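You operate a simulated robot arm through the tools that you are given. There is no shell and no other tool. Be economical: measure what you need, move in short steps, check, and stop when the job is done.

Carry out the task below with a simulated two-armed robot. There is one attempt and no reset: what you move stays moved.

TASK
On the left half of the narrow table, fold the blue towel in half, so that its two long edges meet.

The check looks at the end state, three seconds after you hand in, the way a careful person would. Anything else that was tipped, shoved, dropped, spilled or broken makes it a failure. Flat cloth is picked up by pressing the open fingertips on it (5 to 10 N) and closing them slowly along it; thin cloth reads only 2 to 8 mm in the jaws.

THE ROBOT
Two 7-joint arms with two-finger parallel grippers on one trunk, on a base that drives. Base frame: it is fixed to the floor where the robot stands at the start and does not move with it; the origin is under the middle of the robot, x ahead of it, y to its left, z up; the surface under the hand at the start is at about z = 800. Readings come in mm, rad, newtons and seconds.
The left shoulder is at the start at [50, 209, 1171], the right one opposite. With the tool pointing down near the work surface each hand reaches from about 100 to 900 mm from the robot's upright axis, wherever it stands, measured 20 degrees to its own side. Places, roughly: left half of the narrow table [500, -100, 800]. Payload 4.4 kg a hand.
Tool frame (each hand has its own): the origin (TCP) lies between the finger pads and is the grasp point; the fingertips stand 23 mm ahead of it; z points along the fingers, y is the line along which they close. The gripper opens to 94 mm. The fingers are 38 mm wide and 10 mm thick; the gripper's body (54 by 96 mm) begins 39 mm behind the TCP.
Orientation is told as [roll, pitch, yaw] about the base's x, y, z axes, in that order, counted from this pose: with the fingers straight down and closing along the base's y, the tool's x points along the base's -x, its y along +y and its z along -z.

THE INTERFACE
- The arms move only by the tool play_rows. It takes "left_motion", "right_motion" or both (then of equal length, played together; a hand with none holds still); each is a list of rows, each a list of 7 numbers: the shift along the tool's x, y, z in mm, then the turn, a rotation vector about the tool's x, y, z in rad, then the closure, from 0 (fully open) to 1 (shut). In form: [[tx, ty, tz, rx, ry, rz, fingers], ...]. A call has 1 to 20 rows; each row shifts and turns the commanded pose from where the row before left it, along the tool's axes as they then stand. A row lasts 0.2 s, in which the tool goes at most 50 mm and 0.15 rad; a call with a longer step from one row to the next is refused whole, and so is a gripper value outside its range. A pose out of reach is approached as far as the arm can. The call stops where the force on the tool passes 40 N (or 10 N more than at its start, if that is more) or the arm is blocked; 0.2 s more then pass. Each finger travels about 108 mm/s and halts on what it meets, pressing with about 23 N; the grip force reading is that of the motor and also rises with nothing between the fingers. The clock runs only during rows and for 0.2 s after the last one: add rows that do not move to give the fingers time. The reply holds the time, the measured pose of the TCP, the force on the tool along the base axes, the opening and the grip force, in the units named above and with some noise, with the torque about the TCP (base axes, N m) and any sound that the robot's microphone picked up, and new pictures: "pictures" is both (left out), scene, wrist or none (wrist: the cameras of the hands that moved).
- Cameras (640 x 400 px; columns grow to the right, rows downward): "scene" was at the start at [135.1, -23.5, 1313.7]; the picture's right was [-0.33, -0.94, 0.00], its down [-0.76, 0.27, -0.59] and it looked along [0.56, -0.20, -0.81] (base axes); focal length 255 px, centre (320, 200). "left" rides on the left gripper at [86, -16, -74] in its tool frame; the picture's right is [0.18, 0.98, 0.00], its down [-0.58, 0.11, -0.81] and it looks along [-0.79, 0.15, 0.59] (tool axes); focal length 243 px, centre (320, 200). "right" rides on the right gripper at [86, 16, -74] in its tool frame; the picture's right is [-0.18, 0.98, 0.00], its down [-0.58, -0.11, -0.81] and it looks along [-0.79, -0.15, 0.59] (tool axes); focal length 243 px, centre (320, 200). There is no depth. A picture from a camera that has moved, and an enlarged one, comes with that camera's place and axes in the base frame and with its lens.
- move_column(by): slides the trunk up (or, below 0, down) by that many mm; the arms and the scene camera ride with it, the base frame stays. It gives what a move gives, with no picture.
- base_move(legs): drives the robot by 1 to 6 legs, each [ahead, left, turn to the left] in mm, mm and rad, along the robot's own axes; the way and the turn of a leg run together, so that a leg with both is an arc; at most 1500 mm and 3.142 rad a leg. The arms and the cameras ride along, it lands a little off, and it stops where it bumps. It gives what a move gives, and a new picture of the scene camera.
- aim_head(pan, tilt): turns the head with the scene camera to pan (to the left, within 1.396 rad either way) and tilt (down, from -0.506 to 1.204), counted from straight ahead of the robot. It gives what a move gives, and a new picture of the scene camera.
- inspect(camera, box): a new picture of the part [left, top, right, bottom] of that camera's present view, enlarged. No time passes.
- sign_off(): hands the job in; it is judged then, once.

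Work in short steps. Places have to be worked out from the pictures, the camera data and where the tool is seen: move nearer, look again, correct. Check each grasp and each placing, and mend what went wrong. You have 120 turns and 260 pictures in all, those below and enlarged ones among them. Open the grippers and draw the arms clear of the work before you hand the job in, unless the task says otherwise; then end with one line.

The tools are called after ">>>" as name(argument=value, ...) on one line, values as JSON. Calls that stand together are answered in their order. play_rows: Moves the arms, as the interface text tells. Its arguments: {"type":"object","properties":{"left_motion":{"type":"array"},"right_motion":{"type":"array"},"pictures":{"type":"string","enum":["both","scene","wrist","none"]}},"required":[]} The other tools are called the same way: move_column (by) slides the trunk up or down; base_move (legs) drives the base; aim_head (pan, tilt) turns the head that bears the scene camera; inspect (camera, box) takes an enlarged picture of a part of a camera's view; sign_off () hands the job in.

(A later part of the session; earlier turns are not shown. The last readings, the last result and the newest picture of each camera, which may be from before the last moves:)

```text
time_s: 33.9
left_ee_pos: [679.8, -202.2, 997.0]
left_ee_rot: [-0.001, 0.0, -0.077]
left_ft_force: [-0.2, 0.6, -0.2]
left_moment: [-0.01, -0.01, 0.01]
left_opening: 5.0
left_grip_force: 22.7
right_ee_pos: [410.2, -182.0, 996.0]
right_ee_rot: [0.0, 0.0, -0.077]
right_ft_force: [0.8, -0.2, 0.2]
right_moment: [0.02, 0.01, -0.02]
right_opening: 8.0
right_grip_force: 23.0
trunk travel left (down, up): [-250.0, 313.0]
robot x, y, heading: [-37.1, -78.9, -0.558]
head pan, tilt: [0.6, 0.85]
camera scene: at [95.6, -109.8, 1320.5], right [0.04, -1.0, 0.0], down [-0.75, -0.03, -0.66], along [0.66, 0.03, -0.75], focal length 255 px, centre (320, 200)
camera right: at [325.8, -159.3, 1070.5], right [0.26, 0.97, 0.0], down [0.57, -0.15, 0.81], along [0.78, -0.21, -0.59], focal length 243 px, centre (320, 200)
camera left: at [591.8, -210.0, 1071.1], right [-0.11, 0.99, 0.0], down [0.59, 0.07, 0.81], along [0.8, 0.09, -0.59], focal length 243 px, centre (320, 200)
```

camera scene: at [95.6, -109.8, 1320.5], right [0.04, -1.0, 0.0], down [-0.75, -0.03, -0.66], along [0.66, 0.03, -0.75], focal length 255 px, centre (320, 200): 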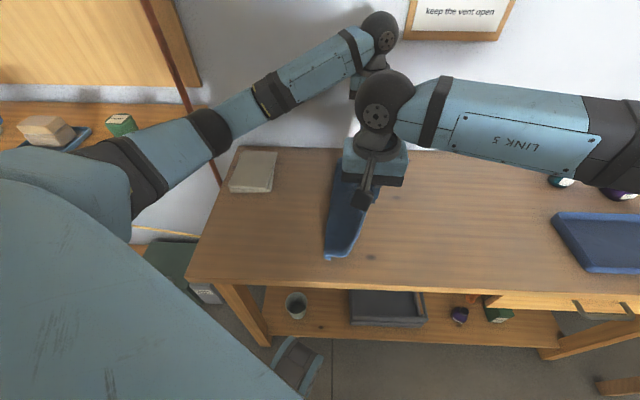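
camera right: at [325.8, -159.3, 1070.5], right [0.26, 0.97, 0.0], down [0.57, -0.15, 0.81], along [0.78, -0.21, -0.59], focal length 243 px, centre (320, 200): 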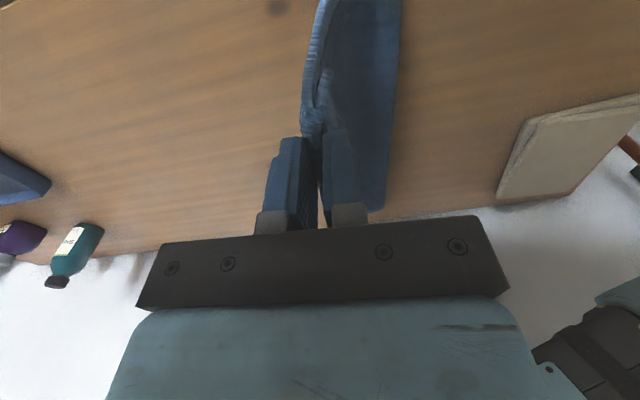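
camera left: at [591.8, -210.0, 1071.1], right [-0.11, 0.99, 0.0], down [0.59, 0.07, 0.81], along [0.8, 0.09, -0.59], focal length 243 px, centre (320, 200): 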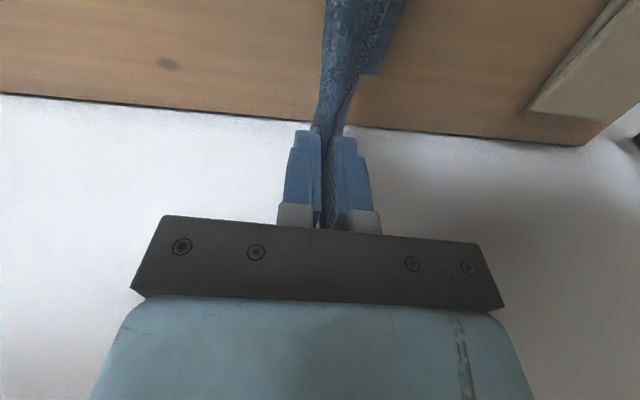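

The lower edge landed straight at about y=-106 on the near side and is laying out toward -y. I continue down to the fold point.

>>> play_rows(left_motion=[[0, -5, 8, 0, 0, 0, 1], [0, -5, 8, 0, 0, 0, 1], [0, -5, 8, 0, 0, 0, 1], [0, -5, 8, 0, 0, 0, 1], [0, -5, 8, 0, 0, 0, 1], [0, -5, 8, 0, 0, 0, 1], [0, -5, 8, 0, 0, 0, 1], [0, -5, 8, 0, 0, 0, 1], [0, -5, 8, 0, 0, 0, 1], [0, -5, 8, 0, 0, 0, 1], [0, -4, 8, 0, 0, 0, 1], [0, 0, 0, 0, 0, 0, 1], [0, 0, 0, 0, 0, 0, 1]], right_motion=[[0, -5, 8, 0, 0, 0, 1], [0, -5, 8, 0, 0, 0, 1], [0, -5, 8, 0, 0, 0, 1], [0, -5, 8, 0, 0, 0, 1], [0, -5, 8, 0, 0, 0, 1], [0, -5, 8, 0, 0, 0, 1], [0, -5, 8, 0, 0, 0, 1], [0, -5, 8, 0, 0, 0, 1], [0, -5, 8, 0, 0, 0, 1], [0, -5, 8, 0, 0, 0, 1], [0, -4, 8, 0, 0, 0, 1], [0, 0, 0, 0, 0, 0, 1], [0, 0, 0, 0, 0, 0, 1]])

```text
time_s: 36.6
left_ee_pos: [675.9, -257.4, 907.3]
left_ee_rot: [-0.001, 0.0, -0.078]
left_ft_force: [-1.0, -0.4, -0.1]
left_moment: [-0.03, 0.0, 0.02]
left_opening: 5.0
left_grip_force: 22.7
right_ee_pos: [405.6, -234.7, 907.1]
right_ee_rot: [0.0, 0.001, -0.077]
right_ft_force: [0.3, -0.3, -0.7]
right_moment: [0.0, -0.03, 0.0]
right_opening: 7.7
right_grip_force: 23.1
trunk travel left (down, up): [-250.0, 313.0]
robot x, y, heading: [-38.0, -79.4, -0.556]
head pan, tilt: [0.6, 0.85]
camera scene: at [95.7, -110.2, 1320.4], right [0.04, -1.0, 0.0], down [-0.75, -0.03, -0.66], along [0.66, 0.03, -0.75], focal length 255 px, centre (320, 200)
camera right: at [321.3, -212.7, 981.4], right [0.26, 0.97, 0.0], down [0.57, -0.15, 0.81], along [0.78, -0.21, -0.59], focal length 243 px, centre (320, 200)
camera left: at [587.7, -264.5, 981.9], right [-0.11, 0.99, 0.0], down [0.59, 0.06, 0.81], along [0.8, 0.09, -0.59], focal length 243 px, centre (320, 200)
```

scene: 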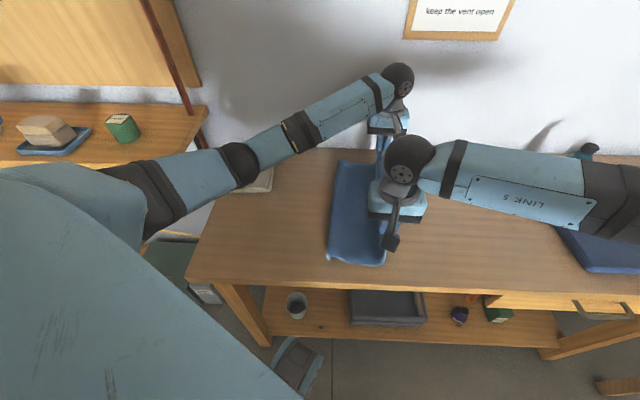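
right: 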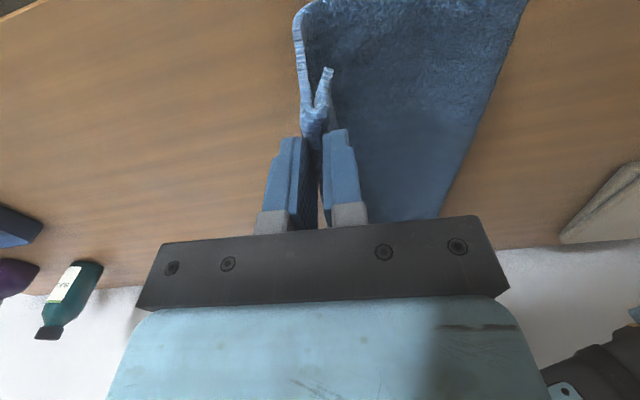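
left: 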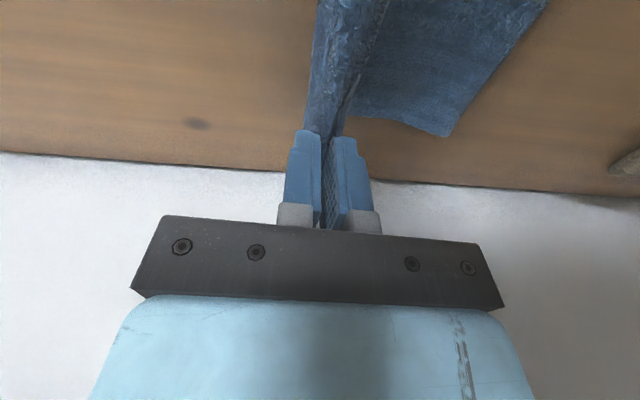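

The lower half is laid out square, with the BC edge at y≈-108 near and -128 far. Now I swing the held edge over along an arc toward +y to meet it, staying just above contact.

>>> play_rows(left_motion=[[0, 10, 1, 0, 0, 0, 1], [0, 11, 1.5, 0, 0, 0, 1], [0, 10, 4, 0, 0, 0, 1], [0, 10, 4.5, 0, 0, 0, 1], [0, 9, 6, 0, 0, 0, 1], [0, 8.5, 7, 0, 0, 0, 1], [0, 7, 8, 0, 0, 0, 1], [0, 6.5, 9, 0, 0, 0, 1], [0, 5, 9, 0, 0, 0, 1], [0, 3.6, 10, 0, 0, 0, 1], [0, 2, 6, 0, 0, 0, 1], [0, 0, 0, 0, 0, 0, 1], [0, 0, 0, 0, 0, 0, 1]], right_motion=[[0, 10, 1, 0, 0, 0, 1], [0, 11, 1.5, 0, 0, 0, 1], [0, 10, 4, 0, 0, 0, 1], [0, 10, 4.5, 0, 0, 0, 1], [0, 9, 6, 0, 0, 0, 1], [0, 8.5, 7, 0, 0, 0, 1], [0, 7, 8, 0, 0, 0, 1], [0, 6.5, 9, 0, 0, 0, 1], [0, 5, 9, 0, 0, 0, 1], [0, 3.6, 10, 0, 0, 0, 1], [0, 2, 6, 0, 0, 0, 1], [0, 0, 0, 0, 0, 0, 1], [0, 0, 0, 0, 0, 0, 1]])

```text
time_s: 39.5
left_ee_pos: [681.6, -175.3, 841.3]
left_ee_rot: [-0.001, -0.001, -0.076]
left_ft_force: [0.2, 0.2, 0.4]
left_moment: [0.02, 0.01, 0.0]
left_opening: 5.0
left_grip_force: 22.7
right_ee_pos: [411.0, -155.1, 841.5]
right_ee_rot: [0.001, 0.0, -0.076]
right_ft_force: [-0.2, 0.1, 0.0]
right_moment: [-0.01, -0.03, -0.02]
right_opening: 7.9
right_grip_force: 22.6
trunk travel left (down, up): [-250.0, 313.0]
robot x, y, heading: [-38.4, -75.6, -0.564]
head pan, tilt: [0.6, 0.85]
camera scene: at [95.6, -110.1, 1320.5], right [0.04, -1.0, 0.0], down [-0.75, -0.03, -0.66], along [0.66, 0.03, -0.75], focal length 255 px, centre (320, 200)
camera right: at [327.0, -132.9, 915.9], right [0.26, 0.97, 0.0], down [0.57, -0.15, 0.81], along [0.78, -0.21, -0.59], focal length 243 px, centre (320, 200)
camera left: at [593.4, -182.7, 915.4], right [-0.11, 0.99, 0.0], down [0.59, 0.07, 0.81], along [0.8, 0.09, -0.59], focal length 243 px, centre (320, 200)
```

scene: 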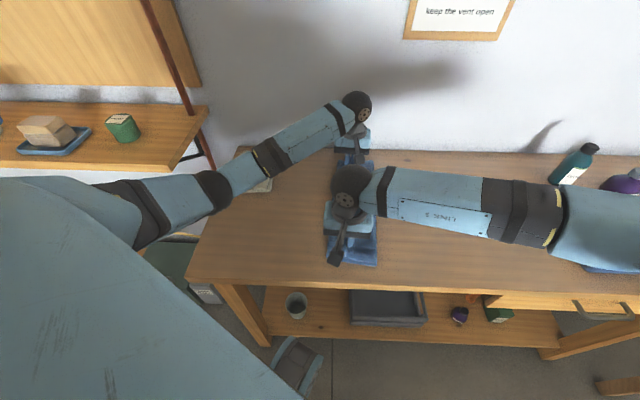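
right: 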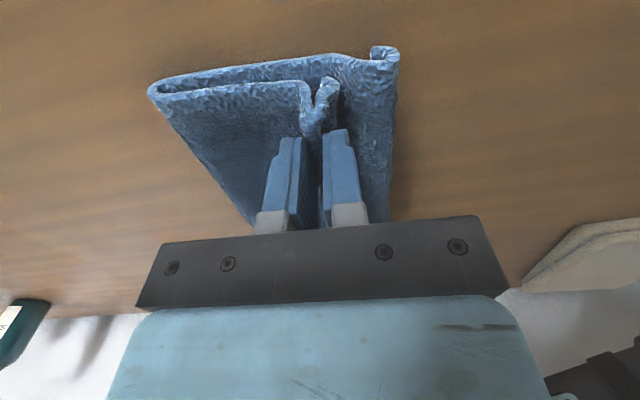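
left: 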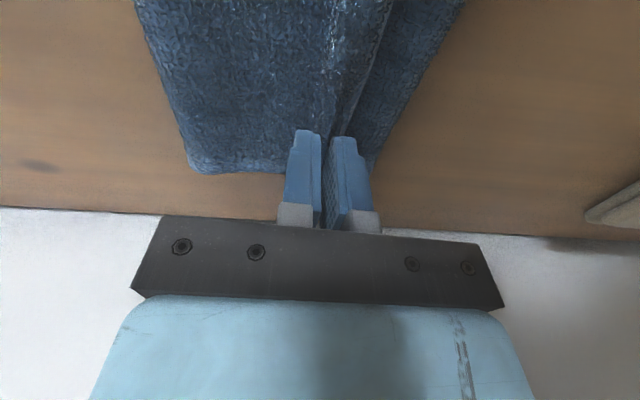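

The flap is nearly over, but the near corner of the bottom layer looks curled up. I zoom in before lowering.

>>> inspect(camera="right", box=[130, 20, 450, 220])

>>> inspect(camera="scene", box=[290, 140, 420, 290])

>>> inspect(camera="left", box=[130, 0, 490, 220])

```text
2.00 times, centred on (290, 120) of right
camera zoom: at [327.0, -132.9, 915.9], right [0.26, 0.97, 0.0], down [0.57, -0.15, 0.81], along [0.78, -0.21, -0.59], focal length 485 px, centre (380, 360)
```

zoom: 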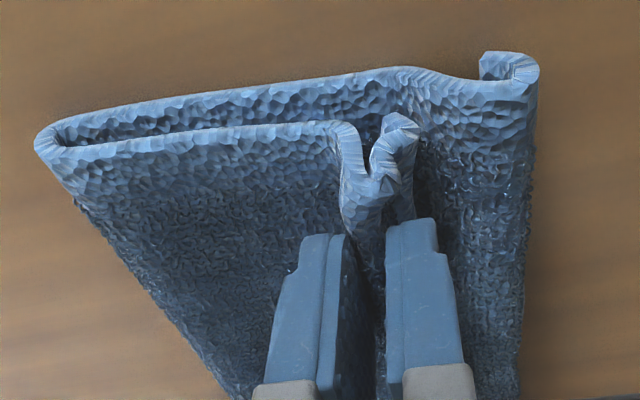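

```text
2.67 times, centred on (355, 215) of scene
camera zoom: at [95.6, -110.1, 1320.5], right [0.04, -1.0, 0.0], down [-0.75, -0.03, -0.66], along [0.66, 0.03, -0.75], focal length 680 px, centre (227, 160)
```

zoom: 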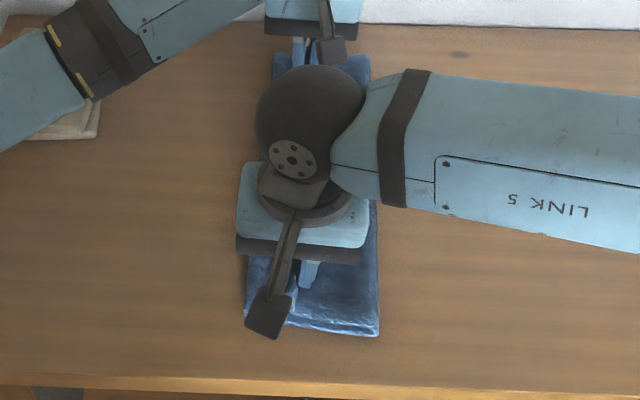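

```text
1.78 times, centred on (310, 110) of left
camera zoom: at [593.4, -182.7, 915.4], right [-0.11, 0.99, 0.0], down [0.59, 0.07, 0.81], along [0.8, 0.09, -0.59], focal length 431 px, centre (338, 360)
```

zoom: 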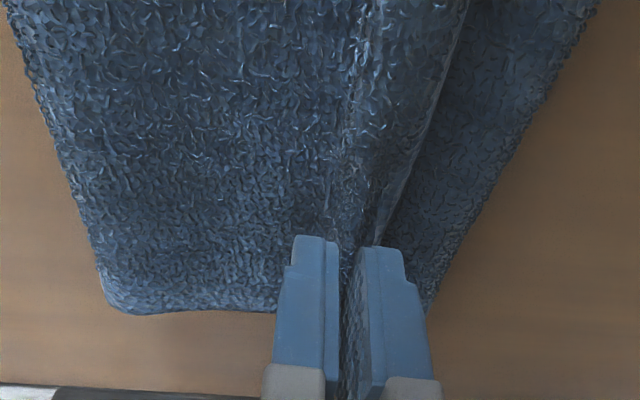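

The bottom-layer hem is tucked under by about 20 mm at the near end. I'll swing the flap back and pull the towel toward -y under light tension to roll that hem out, then fold again. First I swing back and stretch it out.

>>> play_rows(left_motion=[[0, -2, -6, 0, 0, 0, 1], [0, -5, -12, 0, 0, 0, 1], [0, -8, -14, 0, 0, 0, 1], [0, -14, -14, 0, 0, 0, 1], [0, -18, -12, 0, 0, 0, 1], [0, -18, -6, 0, 0, 0, 1], [0, -18, -2, 0, 0, 0, 1], [0, -14, 4, 0, 0, 0, 1], [0, -12, 7, 0, 0, 0, 1], [0, -12, 7, 0, 0, 0, 1], [0, -12, 7, 0, 0, 0, 1], [0, -12, 7, 0, 0, 0, 1], [0, -10, 7, 0, 0, 0, 1], [0, -10, 6, 0, 0, 0, 1], [0, -5, 4, 0, 0, 0, 1], [0, 0, 0, 0, 0, 0, 1]], right_motion=[[0, -2, -6, 0, 0, 0, 1], [0, -5, -12, 0, 0, 0, 1], [0, -8, -14, 0, 0, 0, 1], [0, -14, -14, 0, 0, 0, 1], [0, -18, -12, 0, 0, 0, 1], [0, -18, -6, 0, 0, 0, 1], [0, -18, -2, 0, 0, 0, 1], [0, -14, 4, 0, 0, 0, 1], [0, -12, 7, 0, 0, 0, 1], [0, -12, 7, 0, 0, 0, 1], [0, -12, 7, 0, 0, 0, 1], [0, -12, 7, 0, 0, 0, 1], [0, -10, 7, 0, 0, 0, 1], [0, -10, 6, 0, 0, 0, 1], [0, -5, 4, 0, 0, 0, 1], [0, 0, 0, 0, 0, 0, 1]])

```text
time_s: 42.9
left_ee_pos: [668.6, -344.6, 858.2]
left_ee_rot: [-0.001, -0.001, -0.077]
left_ft_force: [-1.0, -0.1, 0.1]
left_moment: [0.07, 0.05, -0.01]
left_opening: 4.8
left_grip_force: 23.4
right_ee_pos: [396.4, -321.8, 859.9]
right_ee_rot: [0.0, -0.001, -0.075]
right_ft_force: [1.2, -0.2, -1.0]
right_moment: [0.02, -0.05, -0.05]
right_opening: 7.7
right_grip_force: 23.5
trunk travel left (down, up): [-250.0, 313.0]
robot x, y, heading: [-38.4, -79.3, -0.558]
head pan, tilt: [0.6, 0.85]
camera scene: at [95.6, -110.1, 1320.5], right [0.04, -1.0, 0.0], down [-0.75, -0.03, -0.66], along [0.66, 0.03, -0.75], focal length 255 px, centre (320, 200)
camera right: at [312.3, -300.0, 933.5], right [0.26, 0.97, 0.0], down [0.57, -0.15, 0.81], along [0.78, -0.21, -0.59], focal length 243 px, centre (320, 200)
camera left: at [580.9, -351.7, 933.2], right [-0.11, 0.99, 0.0], down [0.59, 0.07, 0.81], along [0.8, 0.09, -0.59], focal length 243 px, centre (320, 200)
```

scene: 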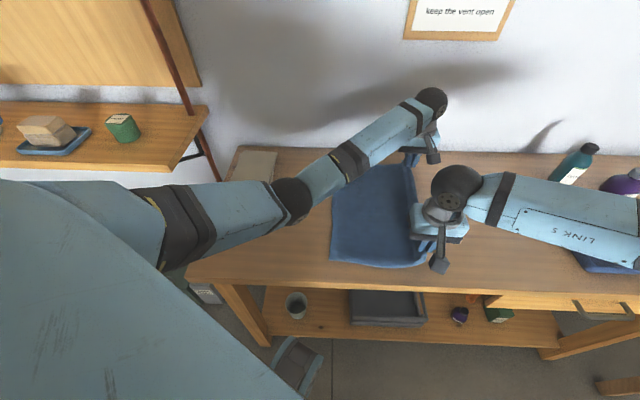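
right: 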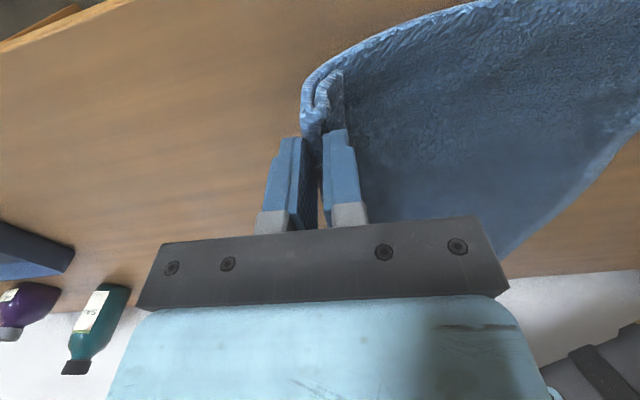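
left: 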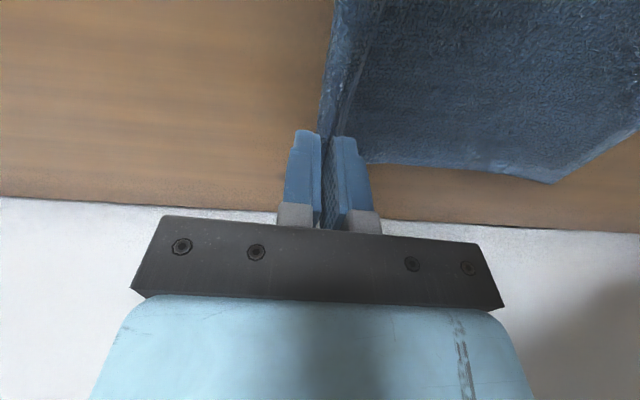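

The towel is stretched out. I drag it about 75 mm toward -y to roll the hem out.

>>> play_rows(left_motion=[[0, -7, 0, 0, 0, 0, 1], [0, -7, 0, 0, 0, 0, 1], [0, -7, 0, 0, 0, 0, 1], [0, -7, 0, 0, 0, 0, 1], [0, -7, 0, 0, 0, 0, 1], [0, -7, 0, 0, 0, 0, 1], [0, -7, 0, 0, 0, 0, 1], [0, -7, 0, 0, 0, 0, 1], [0, -7, 0, 0, 0, 0, 1], [0, -7, 0, 0, 0, 0, 1], [0, -5, 0, 0, 0, 0, 1], [0, 0, 0, 0, 0, 0, 1]], right_motion=[[0, -7, 0, 0, 0, 0, 1], [0, -7, 0, 0, 0, 0, 1], [0, -7, 0, 0, 0, 0, 1], [0, -7, 0, 0, 0, 0, 1], [0, -7, 0, 0, 0, 0, 1], [0, -7, 0, 0, 0, 0, 1], [0, -7, 0, 0, 0, 0, 1], [0, -7, 0, 0, 0, 0, 1], [0, -7, 0, 0, 0, 0, 1], [0, -7, 0, 0, 0, 0, 1], [0, -5, 0, 0, 0, 0, 1], [0, 0, 0, 0, 0, 0, 1]])

>>> inspect(camera="scene", box=[310, 130, 470, 290])

```text
time_s: 45.5
left_ee_pos: [661.7, -419.1, 857.9]
left_ee_rot: [-0.001, 0.001, -0.075]
left_ft_force: [-0.5, 0.2, 0.5]
left_moment: [0.02, 0.02, 0.02]
left_opening: 4.8
left_grip_force: 23.0
right_ee_pos: [393.9, -398.2, 859.2]
right_ee_rot: [-0.001, 0.001, -0.076]
right_ft_force: [0.3, 0.3, -0.1]
right_moment: [-0.02, 0.0, -0.01]
right_opening: 8.2
right_grip_force: 23.4
trunk travel left (down, up): [-250.0, 313.0]
robot x, y, heading: [-35.2, -77.3, -0.557]
head pan, tilt: [0.6, 0.85]
camera scene: at [95.7, -110.0, 1320.5], right [0.04, -1.0, 0.0], down [-0.75, -0.03, -0.66], along [0.66, 0.03, -0.75], focal length 255 px, centre (320, 200)
camera right: at [308.6, -375.8, 933.8], right [0.26, 0.97, 0.0], down [0.57, -0.15, 0.81], along [0.78, -0.21, -0.59], focal length 243 px, centre (320, 200)
camera left: at [574.9, -427.1, 932.7], right [-0.11, 0.99, 0.0], down [0.59, 0.07, 0.81], along [0.8, 0.09, -0.59], focal length 243 px, centre (320, 200)
```

scene: 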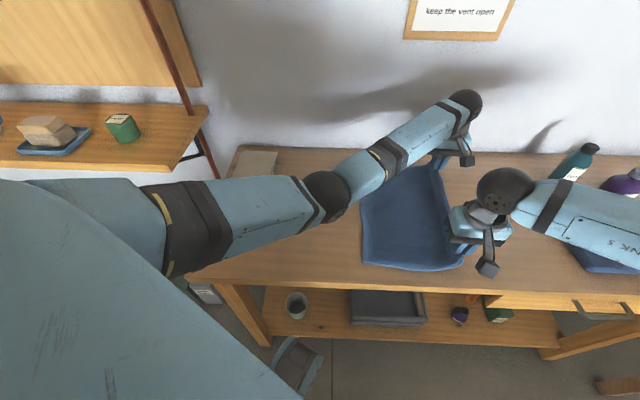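
right: 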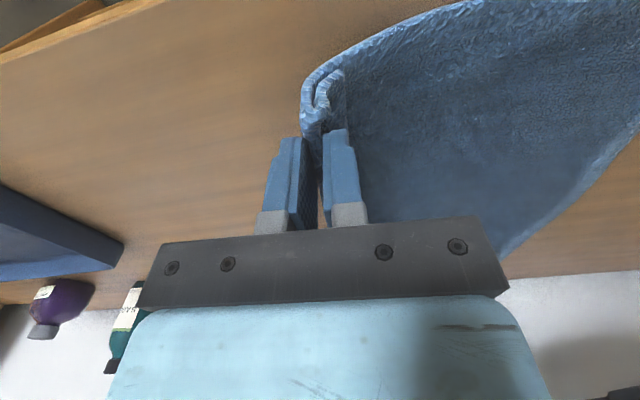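
left: 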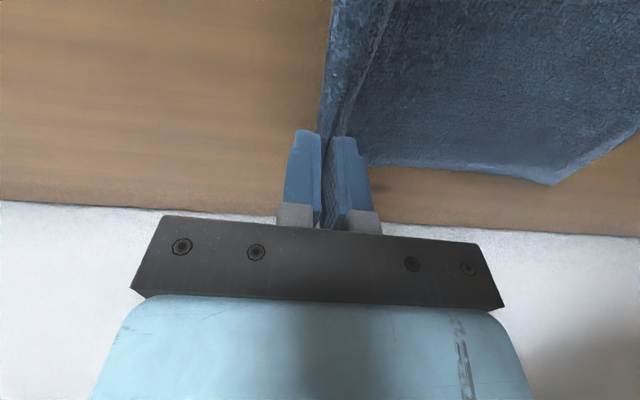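

```text
2.50 times, centred on (390, 210) of scene
camera zoom: at [95.7, -110.0, 1320.5], right [0.04, -1.0, 0.0], down [-0.75, -0.03, -0.66], along [0.66, 0.03, -0.75], focal length 637 px, centre (145, 175)
```

zoom: 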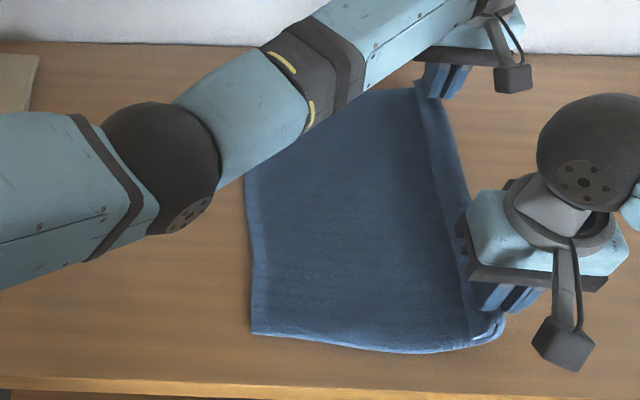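

The hem has rolled out flat: BC now runs from (369,-193) to (710,-217), parallel to the hands. I fold again over the midline in an arc, aiming for pinch points 48 mm inside BC.

>>> play_rows(left_motion=[[0, 3, -10, 0, 0, 0, 1], [0, 6, -10, 0, 0, 0, 1], [0, 9, -9, 0, 0, 0, 1], [0, 11, -8, 0, 0, 0, 1], [0, 11, -6, 0, 0, 0, 1], [0, 11, -4, 0, 0, 0, 1], [0, 11, -1, 0, 0, 0, 1], [0, 11, 0, 0, 0, 0, 1], [0, 10, 1, 0, 0, 0, 1], [0, 11, 1.5, 0, 0, 0, 1], [0, 10, 4, 0, 0, 0, 1], [0, 10, 4.5, 0, 0, 0, 1], [0, 9, 6, 0, 0, 0, 1], [0, 8.5, 7, 0, 0, 0, 1], [0, 7, 8, 0, 0, 0, 1], [0, 6.5, 9, 0, 0, 0, 1], [0, 5, 9, 0, 0, 0, 1], [0, 3.6, 10, 0, 0, 0, 1], [0, 2, 4, 0, 0, 0, 1], [0, 0, 0, 0, 0, 0, 1]], right_motion=[[0, 3, -10, 0, 0, 0, 1], [0, 6, -10, 0, 0, 0, 1], [0, 9, -9, 0, 0, 0, 1], [0, 11, -8, 0, 0, 0, 1], [0, 11, -6, 0, 0, 0, 1], [0, 11, -4, 0, 0, 0, 1], [0, 11, -1, 0, 0, 0, 1], [0, 11, 0, 0, 0, 0, 1], [0, 10, 1, 0, 0, 0, 1], [0, 11, 1.5, 0, 0, 0, 1], [0, 10, 4, 0, 0, 0, 1], [0, 10, 4.5, 0, 0, 0, 1], [0, 9, 6, 0, 0, 0, 1], [0, 8.5, 7, 0, 0, 0, 1], [0, 7, 8, 0, 0, 0, 1], [0, 6.5, 9, 0, 0, 0, 1], [0, 5, 9, 0, 0, 0, 1], [0, 3.6, 10, 0, 0, 0, 1], [0, 2, 4, 0, 0, 0, 1], [0, 0, 0, 0, 0, 0, 1]])

>>> inspect(camera="right", box=[130, 20, 450, 220])

>>> inspect(camera="left", box=[130, 0, 490, 220])

```text
time_s: 49.6
left_ee_pos: [673.6, -265.9, 841.2]
left_ee_rot: [-0.001, 0.001, -0.077]
left_ft_force: [-0.5, 0.2, -0.1]
left_moment: [0.02, -0.01, -0.03]
left_opening: 4.8
left_grip_force: 23.5
right_ee_pos: [405.4, -240.9, 843.6]
right_ee_rot: [-0.001, 0.0, -0.078]
right_ft_force: [-0.4, -0.5, 0.7]
right_moment: [0.03, -0.03, 0.0]
right_opening: 7.7
right_grip_force: 22.6
trunk travel left (down, up): [-250.0, 313.0]
robot x, y, heading: [-39.1, -80.1, -0.559]
head pan, tilt: [0.6, 0.85]
camera scene: at [95.6, -110.1, 1320.5], right [0.04, -1.0, 0.0], down [-0.75, -0.03, -0.66], along [0.66, 0.03, -0.75], focal length 255 px, centre (320, 200)
camera right: at [321.1, -220.4, 917.4], right [0.26, 0.97, 0.0], down [0.57, -0.15, 0.81], along [0.78, -0.21, -0.59], focal length 243 px, centre (320, 200)
camera left: at [586.6, -273.3, 915.5], right [-0.11, 0.99, 0.0], down [0.59, 0.07, 0.81], along [0.8, 0.09, -0.59], focal length 243 px, centre (320, 200)
```

scene: 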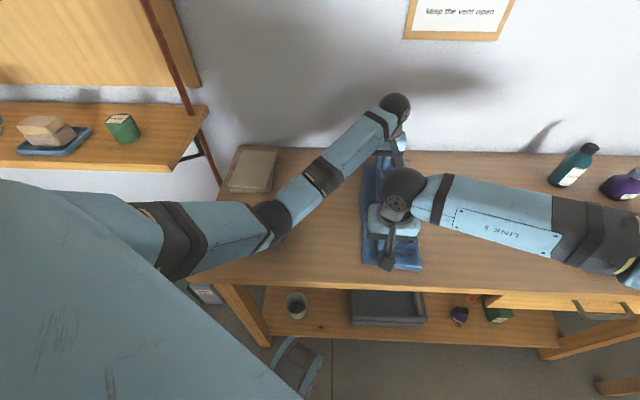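
right: 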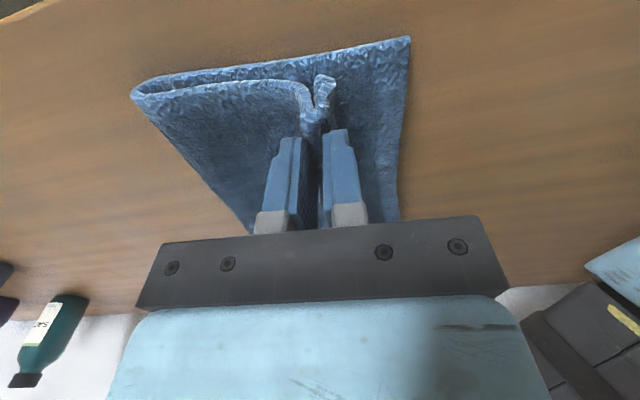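
left: 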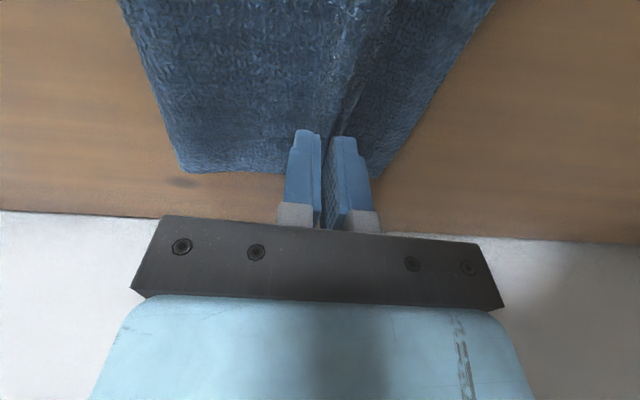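

```text
2.00 times, centred on (290, 120) of right
camera zoom: at [321.1, -220.4, 917.4], right [0.26, 0.97, 0.0], down [0.57, -0.15, 0.81], along [0.78, -0.21, -0.59], focal length 485 px, centre (380, 360)
```

zoom: 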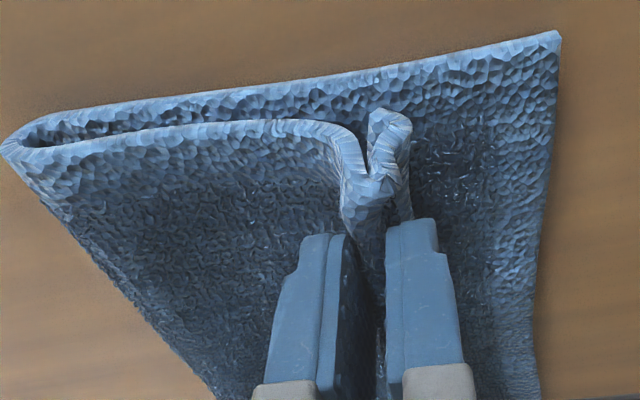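

```text
1.78 times, centred on (310, 110) of left
camera zoom: at [586.6, -273.3, 915.5], right [-0.11, 0.99, 0.0], down [0.59, 0.07, 0.81], along [0.8, 0.09, -0.59], focal length 431 px, centre (338, 360)
```

zoom: 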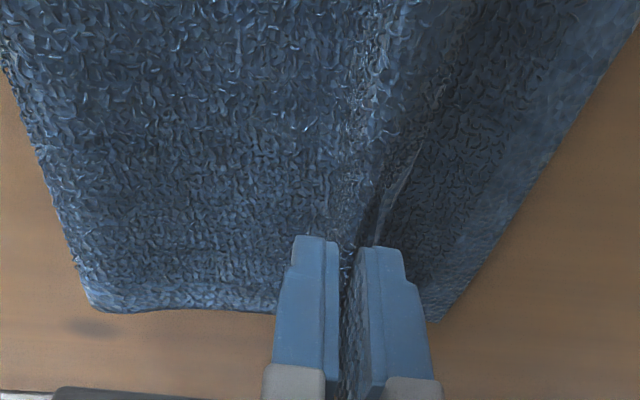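

The bottom edge is flat now, the fold is at y≈-328 and BC at -195, so each half is about 130 mm. To make the hem tail point outward, I move 22 mm further, touch down and draw back so the tail trails toward +y.

>>> play_rows(left_motion=[[0, 4, -6, 0, 0, 0, 1], [0, 6, -4, 0, 0, 0, 1], [0, 6, 0, 0, 0, 0, 1], [0, 6, 0, 0, 0, 0, 1], [0, 0, 5, 0, 0, 0, 1], [0, 0, 5, 0, 0, 0, 1], [0, 0, 4, 0, 0, 0, 1], [0, -4, 1, 0, 0, 0, 1], [0, -4, 1, 0, 0, 0, 1], [0, -4, 1, 0, 0, 0, 1], [0, -4, 1, 0, 0, 0, 1], [0, -3, 1, 0, 0, 0, 1], [0, 0, 0, 0, 0, 0, 1]], right_motion=[[0, 4, -6, 0, 0, 0, 1], [0, 6, -4, 0, 0, 0, 1], [0, 6, 0, 0, 0, 0, 1], [0, 6, 0, 0, 0, 0, 1], [0, 0, 5, 0, 0, 0, 1], [0, 0, 5, 0, 0, 0, 1], [0, 0, 4, 0, 0, 0, 1], [0, -4, 1, 0, 0, 0, 1], [0, -4, 1, 0, 0, 0, 1], [0, -4, 1, 0, 0, 0, 1], [0, -4, 1, 0, 0, 0, 1], [0, -3, 1, 0, 0, 0, 1], [0, 0, 0, 0, 0, 0, 1]], pictures="none")

>>> inspect(camera="right", box=[130, 20, 450, 220])

>>> inspect(camera="left", box=[130, 0, 490, 220])

```text
time_s: 52.5
left_ee_pos: [671.9, -263.4, 832.4]
left_ee_rot: [-0.003, 0.0, -0.08]
left_ft_force: [-3.3, 0.7, 7.2]
left_moment: [0.03, 0.11, -0.02]
left_opening: 5.1
left_grip_force: 22.7
right_ee_pos: [402.7, -240.5, 835.0]
right_ee_rot: [0.0, -0.001, -0.079]
right_ft_force: [1.5, 1.1, 1.7]
right_moment: [0.07, 0.03, -0.02]
right_opening: 8.1
right_grip_force: 22.7
trunk travel left (down, up): [-250.0, 313.0]
robot x, y, heading: [-38.1, -82.3, -0.56]
head pan, tilt: [0.6, 0.85]
```

```text
2.00 times, centred on (290, 120) of right
camera zoom: at [318.6, -218.3, 909.2], right [0.26, 0.97, 0.0], down [0.57, -0.15, 0.81], along [0.78, -0.21, -0.59], focal length 485 px, centre (380, 360)
```

zoom: 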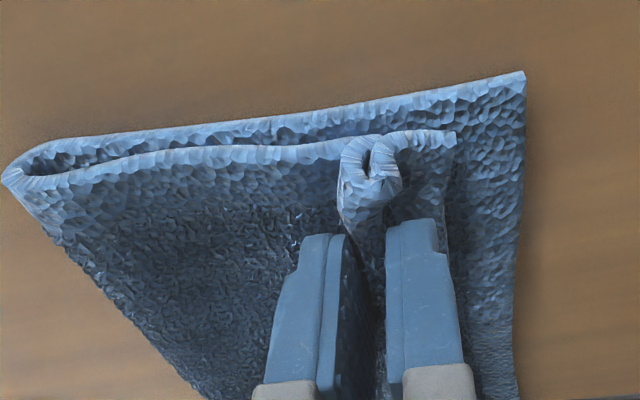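

```text
1.78 times, centred on (310, 110) of left
camera zoom: at [584.1, -271.0, 906.7], right [-0.11, 0.99, 0.0], down [0.59, 0.06, 0.81], along [0.8, 0.08, -0.59], focal length 431 px, centre (338, 360)
```

zoom: 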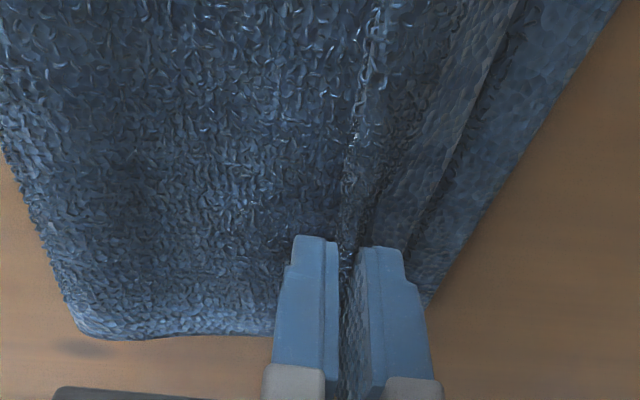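

The tail now points toward +y, lying flat on the lower layer. I open the fingers slowly in place so they spread the pinched ridge flat.

>>> play_rows(left_motion=[[0, 0, -1, 0, 0, 0, 0.96], [0, 0, 0, 0, 0, 0, 0.93], [0, 0, 0, 0, 0, 0, 0.9], [0, 0, 0, 0, 0, 0, 0.87], [0, 0, 0, 0, 0, 0, 0.84], [0, 0, 0, 0, 0, 0, 0.81], [0, 0, 0, 0, 0, 0, 0.78], [0, 0, 0, 0, 0, 0, 0.74], [0, 0, 0, 0, 0, 0, 0.7], [0, 0, 0, 0, 0, 0, 0.66], [0, 0, 0, 0, 0, 0, 0.62], [0, 0, 0, 0, 0, 0, 0.6]], right_motion=[[0, 0, 0, 0, 0, 0, 0.96], [0, 0, 0, 0, 0, 0, 0.93], [0, 0, 0, 0, 0, 0, 0.9], [0, 0, 0, 0, 0, 0, 0.87], [0, 0, 0, 0, 0, 0, 0.84], [0, 0, 0, 0, 0, 0, 0.81], [0, 0, 0, 0, 0, 0, 0.78], [0, 0, 0, 0, 0, 0, 0.74], [0, 0, 0, 0, 0, 0, 0.7], [0, 0, 0, 0, 0, 0, 0.66], [0, 0, 0, 0, 0, 0, 0.62], [0, 0, 0, 0, 0, 0, 0.6]], pictures="none")

>>> inspect(camera="right", box=[130, 20, 450, 220])

>>> inspect(camera="left", box=[130, 0, 490, 220])

```text
time_s: 55.0
left_ee_pos: [674.3, -261.6, 832.7]
left_ee_rot: [-0.002, -0.001, -0.076]
left_ft_force: [-0.7, 0.0, 0.6]
left_moment: [0.0, 0.0, 0.02]
left_opening: 37.3
left_grip_force: 0.0
right_ee_pos: [404.4, -238.8, 834.9]
right_ee_rot: [-0.001, 0.0, -0.076]
right_ft_force: [0.8, -0.5, 0.2]
right_moment: [0.04, -0.03, -0.01]
right_opening: 37.7
right_grip_force: 0.1
trunk travel left (down, up): [-250.0, 313.0]
robot x, y, heading: [-42.9, -79.5, -0.554]
head pan, tilt: [0.6, 0.85]
```

```text
2.00 times, centred on (290, 120) of right
camera zoom: at [320.2, -217.5, 909.2], right [0.26, 0.97, 0.0], down [0.57, -0.15, 0.81], along [0.78, -0.21, -0.59], focal length 485 px, centre (380, 360)
```

zoom: 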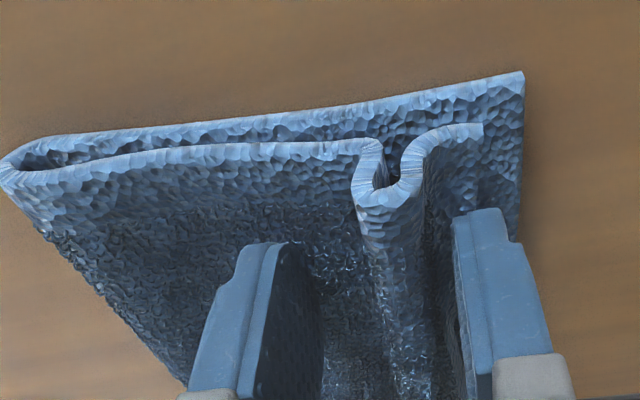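

```text
1.78 times, centred on (310, 110) of left
camera zoom: at [586.6, -268.9, 907.5], right [-0.11, 0.99, 0.0], down [0.59, 0.07, 0.81], along [0.8, 0.09, -0.59], focal length 431 px, centre (338, 360)
```

zoom: 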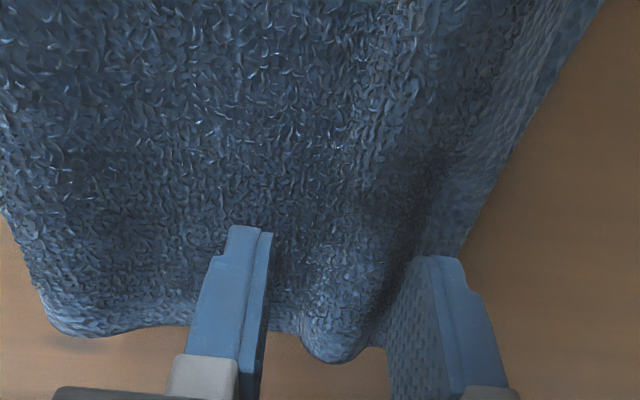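

The flap edge is still about 10 mm short of BC because a small ridge remains. The open fingertips straddle that ridge, so I press lightly and open further to stretch it flat.

>>> play_rows(left_motion=[[0, 0, 1.5, 0, 0, 0, 0.6], [0, 0, 1, 0, 0, 0, 0.6], [0, 0, 0, 0, 0, 0, 0.6]], right_motion=[[0, 0, 1.5, 0, 0, 0, 0.6], [0, 0, 2, 0, 0, 0, 0.6], [0, 0, 0, 0, 0, 0, 0.6]], pictures="none")

```text
time_s: 55.9
left_ee_pos: [675.4, -261.7, 830.8]
left_ee_rot: [-0.001, 0.001, -0.077]
left_ft_force: [-0.8, 0.6, 1.7]
left_moment: [0.04, 0.01, 0.0]
left_opening: 37.3
left_grip_force: 0.0
right_ee_pos: [405.6, -238.6, 832.4]
right_ee_rot: [-0.001, 0.0, -0.077]
right_ft_force: [-0.6, -0.7, 1.0]
right_moment: [-0.01, -0.01, 0.04]
right_opening: 37.6
right_grip_force: 0.1
trunk travel left (down, up): [-250.0, 313.0]
robot x, y, heading: [-37.9, -79.8, -0.56]
head pan, tilt: [0.6, 0.85]
```

Contact is only light, so I press 1–1.5 mm more and spread the fingers slowly.

>>> play_rows(left_motion=[[0, 0, 0.8, 0, 0, 0, 0.6], [0, 0, 0, 0, 0, 0, 0.57], [0, 0, 0, 0, 0, 0, 0.54], [0, 0, 0, 0, 0, 0, 0.51], [0, 0, 0, 0, 0, 0, 0.48], [0, 0, 0, 0, 0, 0, 0.45], [0, 0, 0, 0, 0, 0, 0.45]], right_motion=[[0, 0, 1.3, 0, 0, 0, 0.6], [0, 0, 0, 0, 0, 0, 0.57], [0, 0, 0, 0, 0, 0, 0.54], [0, 0, 0, 0, 0, 0, 0.51], [0, 0, 0, 0, 0, 0, 0.48], [0, 0, 0, 0, 0, 0, 0.45], [0, 0, 0, 0, 0, 0, 0.45]], pictures="none")

>>> inspect(camera="right", box=[130, 20, 450, 220])

>>> inspect(camera="left", box=[130, 0, 490, 220])

```text
time_s: 57.5
left_ee_pos: [675.5, -261.7, 831.2]
left_ee_rot: [-0.002, 0.0, -0.075]
left_ft_force: [-0.5, 0.6, 2.6]
left_moment: [-0.02, -0.03, 0.0]
left_opening: 50.4
left_grip_force: 0.2
right_ee_pos: [406.4, -240.3, 830.7]
right_ee_rot: [-0.001, -0.002, -0.076]
right_ft_force: [-0.1, 1.8, 4.1]
right_moment: [-0.04, 0.03, 0.03]
right_opening: 50.6
right_grip_force: 0.1
trunk travel left (down, up): [-250.0, 313.0]
robot x, y, heading: [-39.4, -80.3, -0.561]
head pan, tilt: [0.6, 0.85]
```

```text
2.00 times, centred on (290, 120) of right
camera zoom: at [320.6, -217.2, 904.5], right [0.26, 0.97, 0.0], down [0.57, -0.15, 0.81], along [0.78, -0.21, -0.59], focal length 485 px, centre (380, 360)
```

zoom: 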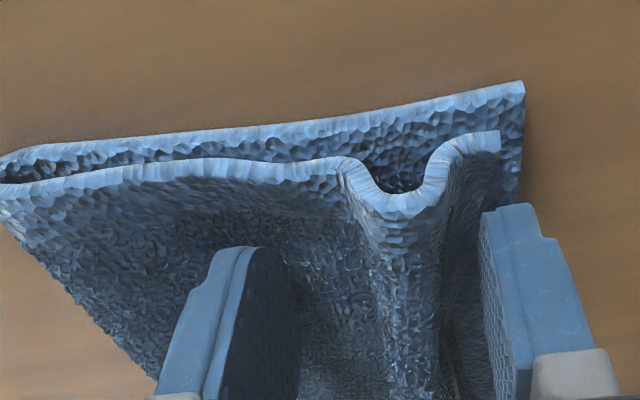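

```text
1.78 times, centred on (310, 110) of left
camera zoom: at [587.3, -268.5, 905.4], right [-0.11, 0.99, 0.0], down [0.59, 0.07, 0.81], along [0.8, 0.09, -0.59], focal length 431 px, centre (338, 360)
```

zoom: 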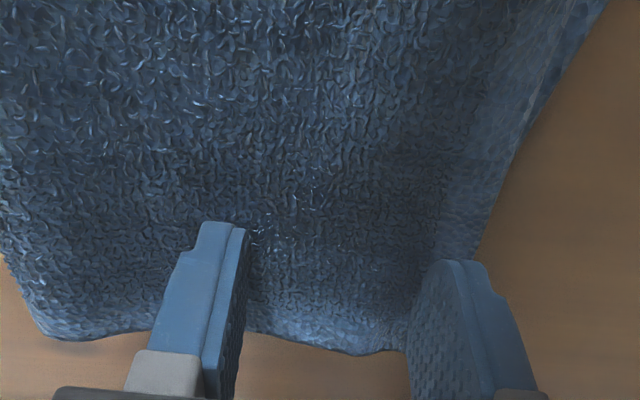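

The spreading works and the edge is nearly level with BC. I lift both hands straight up and look at the whole towel.

>>> play_rows(left_motion=[[0, 0, -5, 0, 0, 0, 0.45], [0, 0, -10, 0, 0, 0, 0.45], [0, 0, -20, 0, 0, 0, 0.45], [0, 0, -25, 0, 0, 0, 0.45], [0, 0, -25, 0, 0, 0, 0.45], [0, 0, -25, 0, 0, 0, 0.45], [0, 0, 0, 0, 0, 0, 0.45]], right_motion=[[0, 0, -5, 0, 0, 0, 0.45], [0, 0, -10, 0, 0, 0, 0.45], [0, 0, -20, 0, 0, 0, 0.45], [0, 0, -25, 0, 0, 0, 0.45], [0, 0, -25, 0, 0, 0, 0.45], [0, 0, -25, 0, 0, 0, 0.45], [0, 0, 0, 0, 0, 0, 0.45]])

```text
time_s: 59.0
left_ee_pos: [673.5, -261.4, 939.5]
left_ee_rot: [0.0, 0.003, -0.077]
left_ft_force: [0.2, -0.7, 0.6]
left_moment: [0.0, -0.04, 0.02]
left_opening: 51.7
left_grip_force: 0.0
right_ee_pos: [403.2, -238.3, 940.3]
right_ee_rot: [0.002, 0.0, -0.077]
right_ft_force: [-0.3, 0.3, -0.3]
right_moment: [-0.01, 0.03, 0.02]
right_opening: 51.6
right_grip_force: 0.0
trunk travel left (down, up): [-250.0, 313.0]
robot x, y, heading: [-38.5, -81.6, -0.556]
head pan, tilt: [0.6, 0.85]
camera scene: at [95.9, -110.4, 1320.4], right [0.04, -1.0, 0.0], down [-0.75, -0.03, -0.66], along [0.66, 0.03, -0.75], focal length 255 px, centre (320, 200)
camera right: at [319.6, -216.3, 1014.6], right [0.26, 0.97, 0.0], down [0.57, -0.15, 0.81], along [0.78, -0.21, -0.59], focal length 243 px, centre (320, 200)
camera left: at [585.7, -268.6, 1014.6], right [-0.11, 0.99, 0.0], down [0.59, 0.06, 0.81], along [0.8, 0.09, -0.59], focal length 243 px, centre (320, 200)
```

scene: 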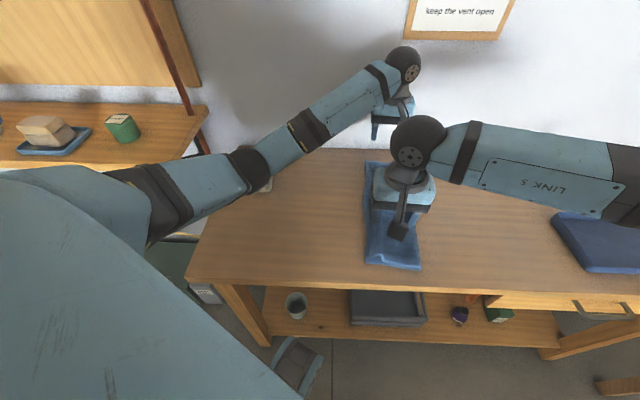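
right: 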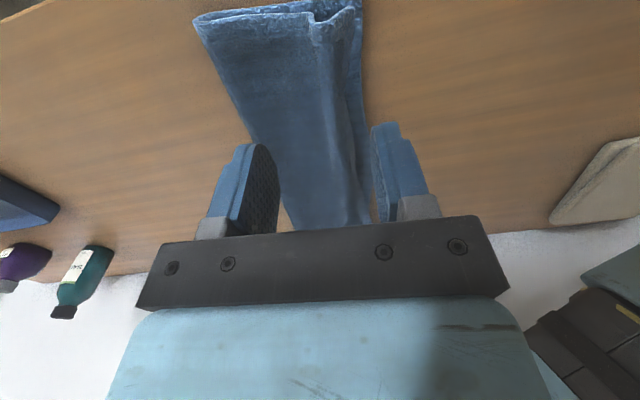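
left: 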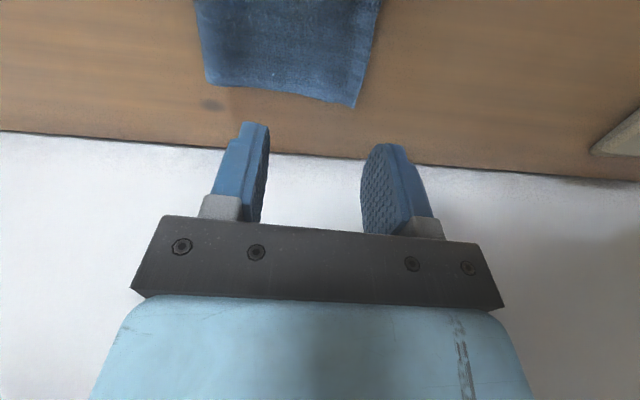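

A soft ridge remains along the near half. I move both arms aside for a clear view of the towel.

>>> play_rows(left_motion=[[0, 0, -10, 0, 0, 0, 0.45], [0, 25, 0, 0, 0, 0, 0.45], [0, 25, 0, 0, 0, 0, 0.45], [0, 25, 0, 0, 0, 0, 0.45], [0, 25, 0, 0, 0, 0, 0.45], [0, 20, 0, 0, 0, 0, 0.45], [0, 0, 0, 0, 0, 0, 0.45]], right_motion=[[0, 0, -10, 0, 0, 0, 0.45], [0, -35, 0, 0, 0, 0, 0.45], [0, -35, 0, 0, 0, 0, 0.45], [0, -35, 0, 0, 0, 0, 0.45], [0, -35, 0, 0, 0, 0, 0.45], [0, -35, 0, 0, 0, 0, 0.45], [0, 0, 0, 0, 0, 0, 0.45]], pictures="none")

>>> inspect(camera="scene", box=[310, 140, 470, 290])

>>> inspect(camera="right", box=[320, 0, 640, 200])

```text
time_s: 60.6
left_ee_pos: [684.6, -143.0, 951.6]
left_ee_rot: [0.002, -0.002, -0.078]
left_ft_force: [-0.3, 0.4, 0.2]
left_moment: [0.0, -0.04, 0.02]
left_opening: 51.7
left_grip_force: 0.2
right_ee_pos: [389.6, -415.2, 948.1]
right_ee_rot: [0.002, -0.002, -0.078]
right_ft_force: [-0.3, -0.8, -0.1]
right_moment: [0.02, 0.01, 0.0]
right_opening: 51.6
right_grip_force: 0.0
trunk travel left (down, up): [-250.0, 313.0]
robot x, y, heading: [-36.0, -81.5, -0.558]
head pan, tilt: [0.6, 0.85]
```

```text
2.67 times, centred on (390, 215) of scene
camera zoom: at [94.5, -113.2, 1320.7], right [0.04, -1.0, 0.0], down [-0.75, -0.03, -0.66], along [0.66, 0.03, -0.75], focal length 680 px, centre (133, 160)
```

zoom: 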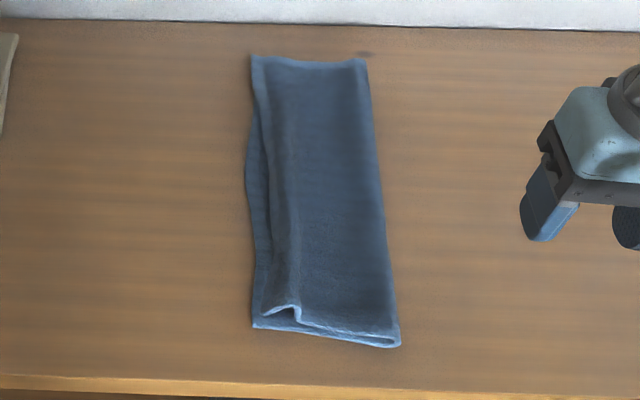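

```text
2.00 times, centred on (480, 100) of right
camera zoom: at [304.9, -394.1, 1022.7], right [0.26, 0.97, 0.0], down [0.57, -0.16, 0.81], along [0.78, -0.21, -0.59], focal length 485 px, centre (0, 400)
```

zoom: 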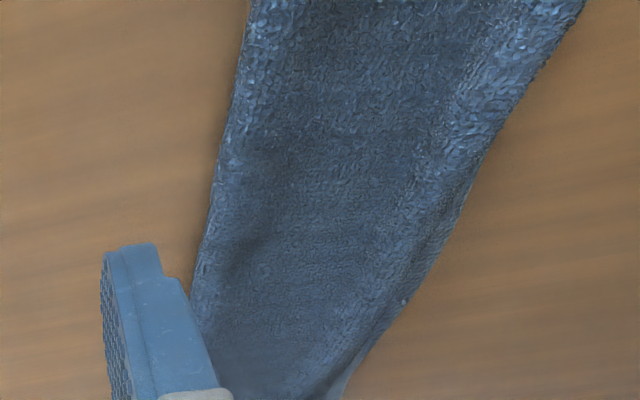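

The top edge is about 8 mm inside the bottom edge at the near end and about 16 mm inside at the middle, because of the ridge at y≈-232. I'll iron the ridge toward the edge with closed right fingertips, starting at the near end.

>>> play_rows(right_motion=[[0, 38, 10, 0, 0, 0, 1], [0, 38, 20, 0, 0, 0, 1], [0, 38, 25, 0, 0, 0, 1], [0, 36, 25, 0, 0, 0, 1], [0, 0, 20, 0, 0, 0, 1], [0, 0, 10, 0, 0, 0, 1], [0, 0, 5, 0, 0, 0, 1], [0, 0, 0, 0, 0, 0, 1]], pictures="wrist")

```text
time_s: 62.5
left_ee_pos: [683.7, -144.8, 950.0]
left_ee_rot: [0.004, 0.0, -0.076]
left_ft_force: [0.4, -0.5, 0.4]
left_moment: [0.0, 0.03, -0.02]
left_opening: 52.1
left_grip_force: 0.0
right_ee_pos: [401.5, -265.9, 832.9]
right_ee_rot: [0.004, -0.001, -0.077]
right_ft_force: [0.2, 0.0, 0.9]
right_moment: [0.0, -0.01, 0.0]
right_opening: 0.0
right_grip_force: 22.6
trunk travel left (down, up): [-250.0, 313.0]
robot x, y, heading: [-39.7, -80.6, -0.55]
head pan, tilt: [0.6, 0.85]
camera right: at [317.9, -244.2, 908.3], right [0.26, 0.97, 0.0], down [0.57, -0.16, 0.81], along [0.78, -0.21, -0.59], focal length 243 px, centre (320, 200)
```

right: 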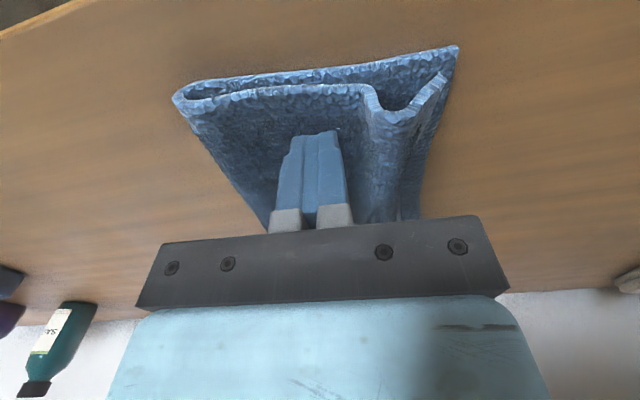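

The ridge shows clearly at the near end. I press slightly and sweep slowly toward +y across it.

>>> play_rows(right_motion=[[0, 0, 1.5, 0, 0, 0, 1], [0, 4, 0, 0, 0, 0, 1], [0, 4, 0, 0, 0, 0, 1], [0, 4, 0, 0, 0, 0, 1], [0, 4, 0, 0, 0, 0, 1], [0, 4, 0, 0, 0, 0, 1], [0, 4, 0, 0, 0, 0, 1], [0, 4, 0, 0, 0, 0, 1], [0, 4, 0, 0, 0, 0, 1], [0, 4, 0, 0, 0, 0, 1], [0, 4, 0, 0, 0, 0, 1], [0, 0, 0, 0, 0, 0, 1]], pictures="wrist")

```text
time_s: 65.0
left_ee_pos: [684.0, -144.3, 950.6]
left_ee_rot: [0.004, -0.001, -0.076]
left_ft_force: [0.5, 0.1, 0.9]
left_moment: [0.01, 0.04, 0.0]
left_opening: 51.6
left_grip_force: 0.0
right_ee_pos: [408.0, -226.0, 834.3]
right_ee_rot: [0.001, 0.0, -0.078]
right_ft_force: [0.3, 0.5, 0.1]
right_moment: [-0.03, 0.02, 0.01]
right_opening: 0.0
right_grip_force: 22.7
trunk travel left (down, up): [-250.0, 313.0]
robot x, y, heading: [-39.4, -82.4, -0.558]
head pan, tilt: [0.6, 0.85]
camera right: at [322.0, -204.4, 907.9], right [0.26, 0.97, 0.0], down [0.57, -0.16, 0.81], along [0.78, -0.21, -0.59], focal length 243 px, centre (320, 200)
```

right: 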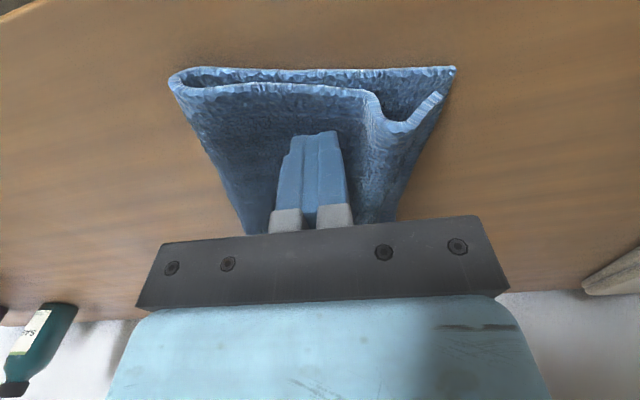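

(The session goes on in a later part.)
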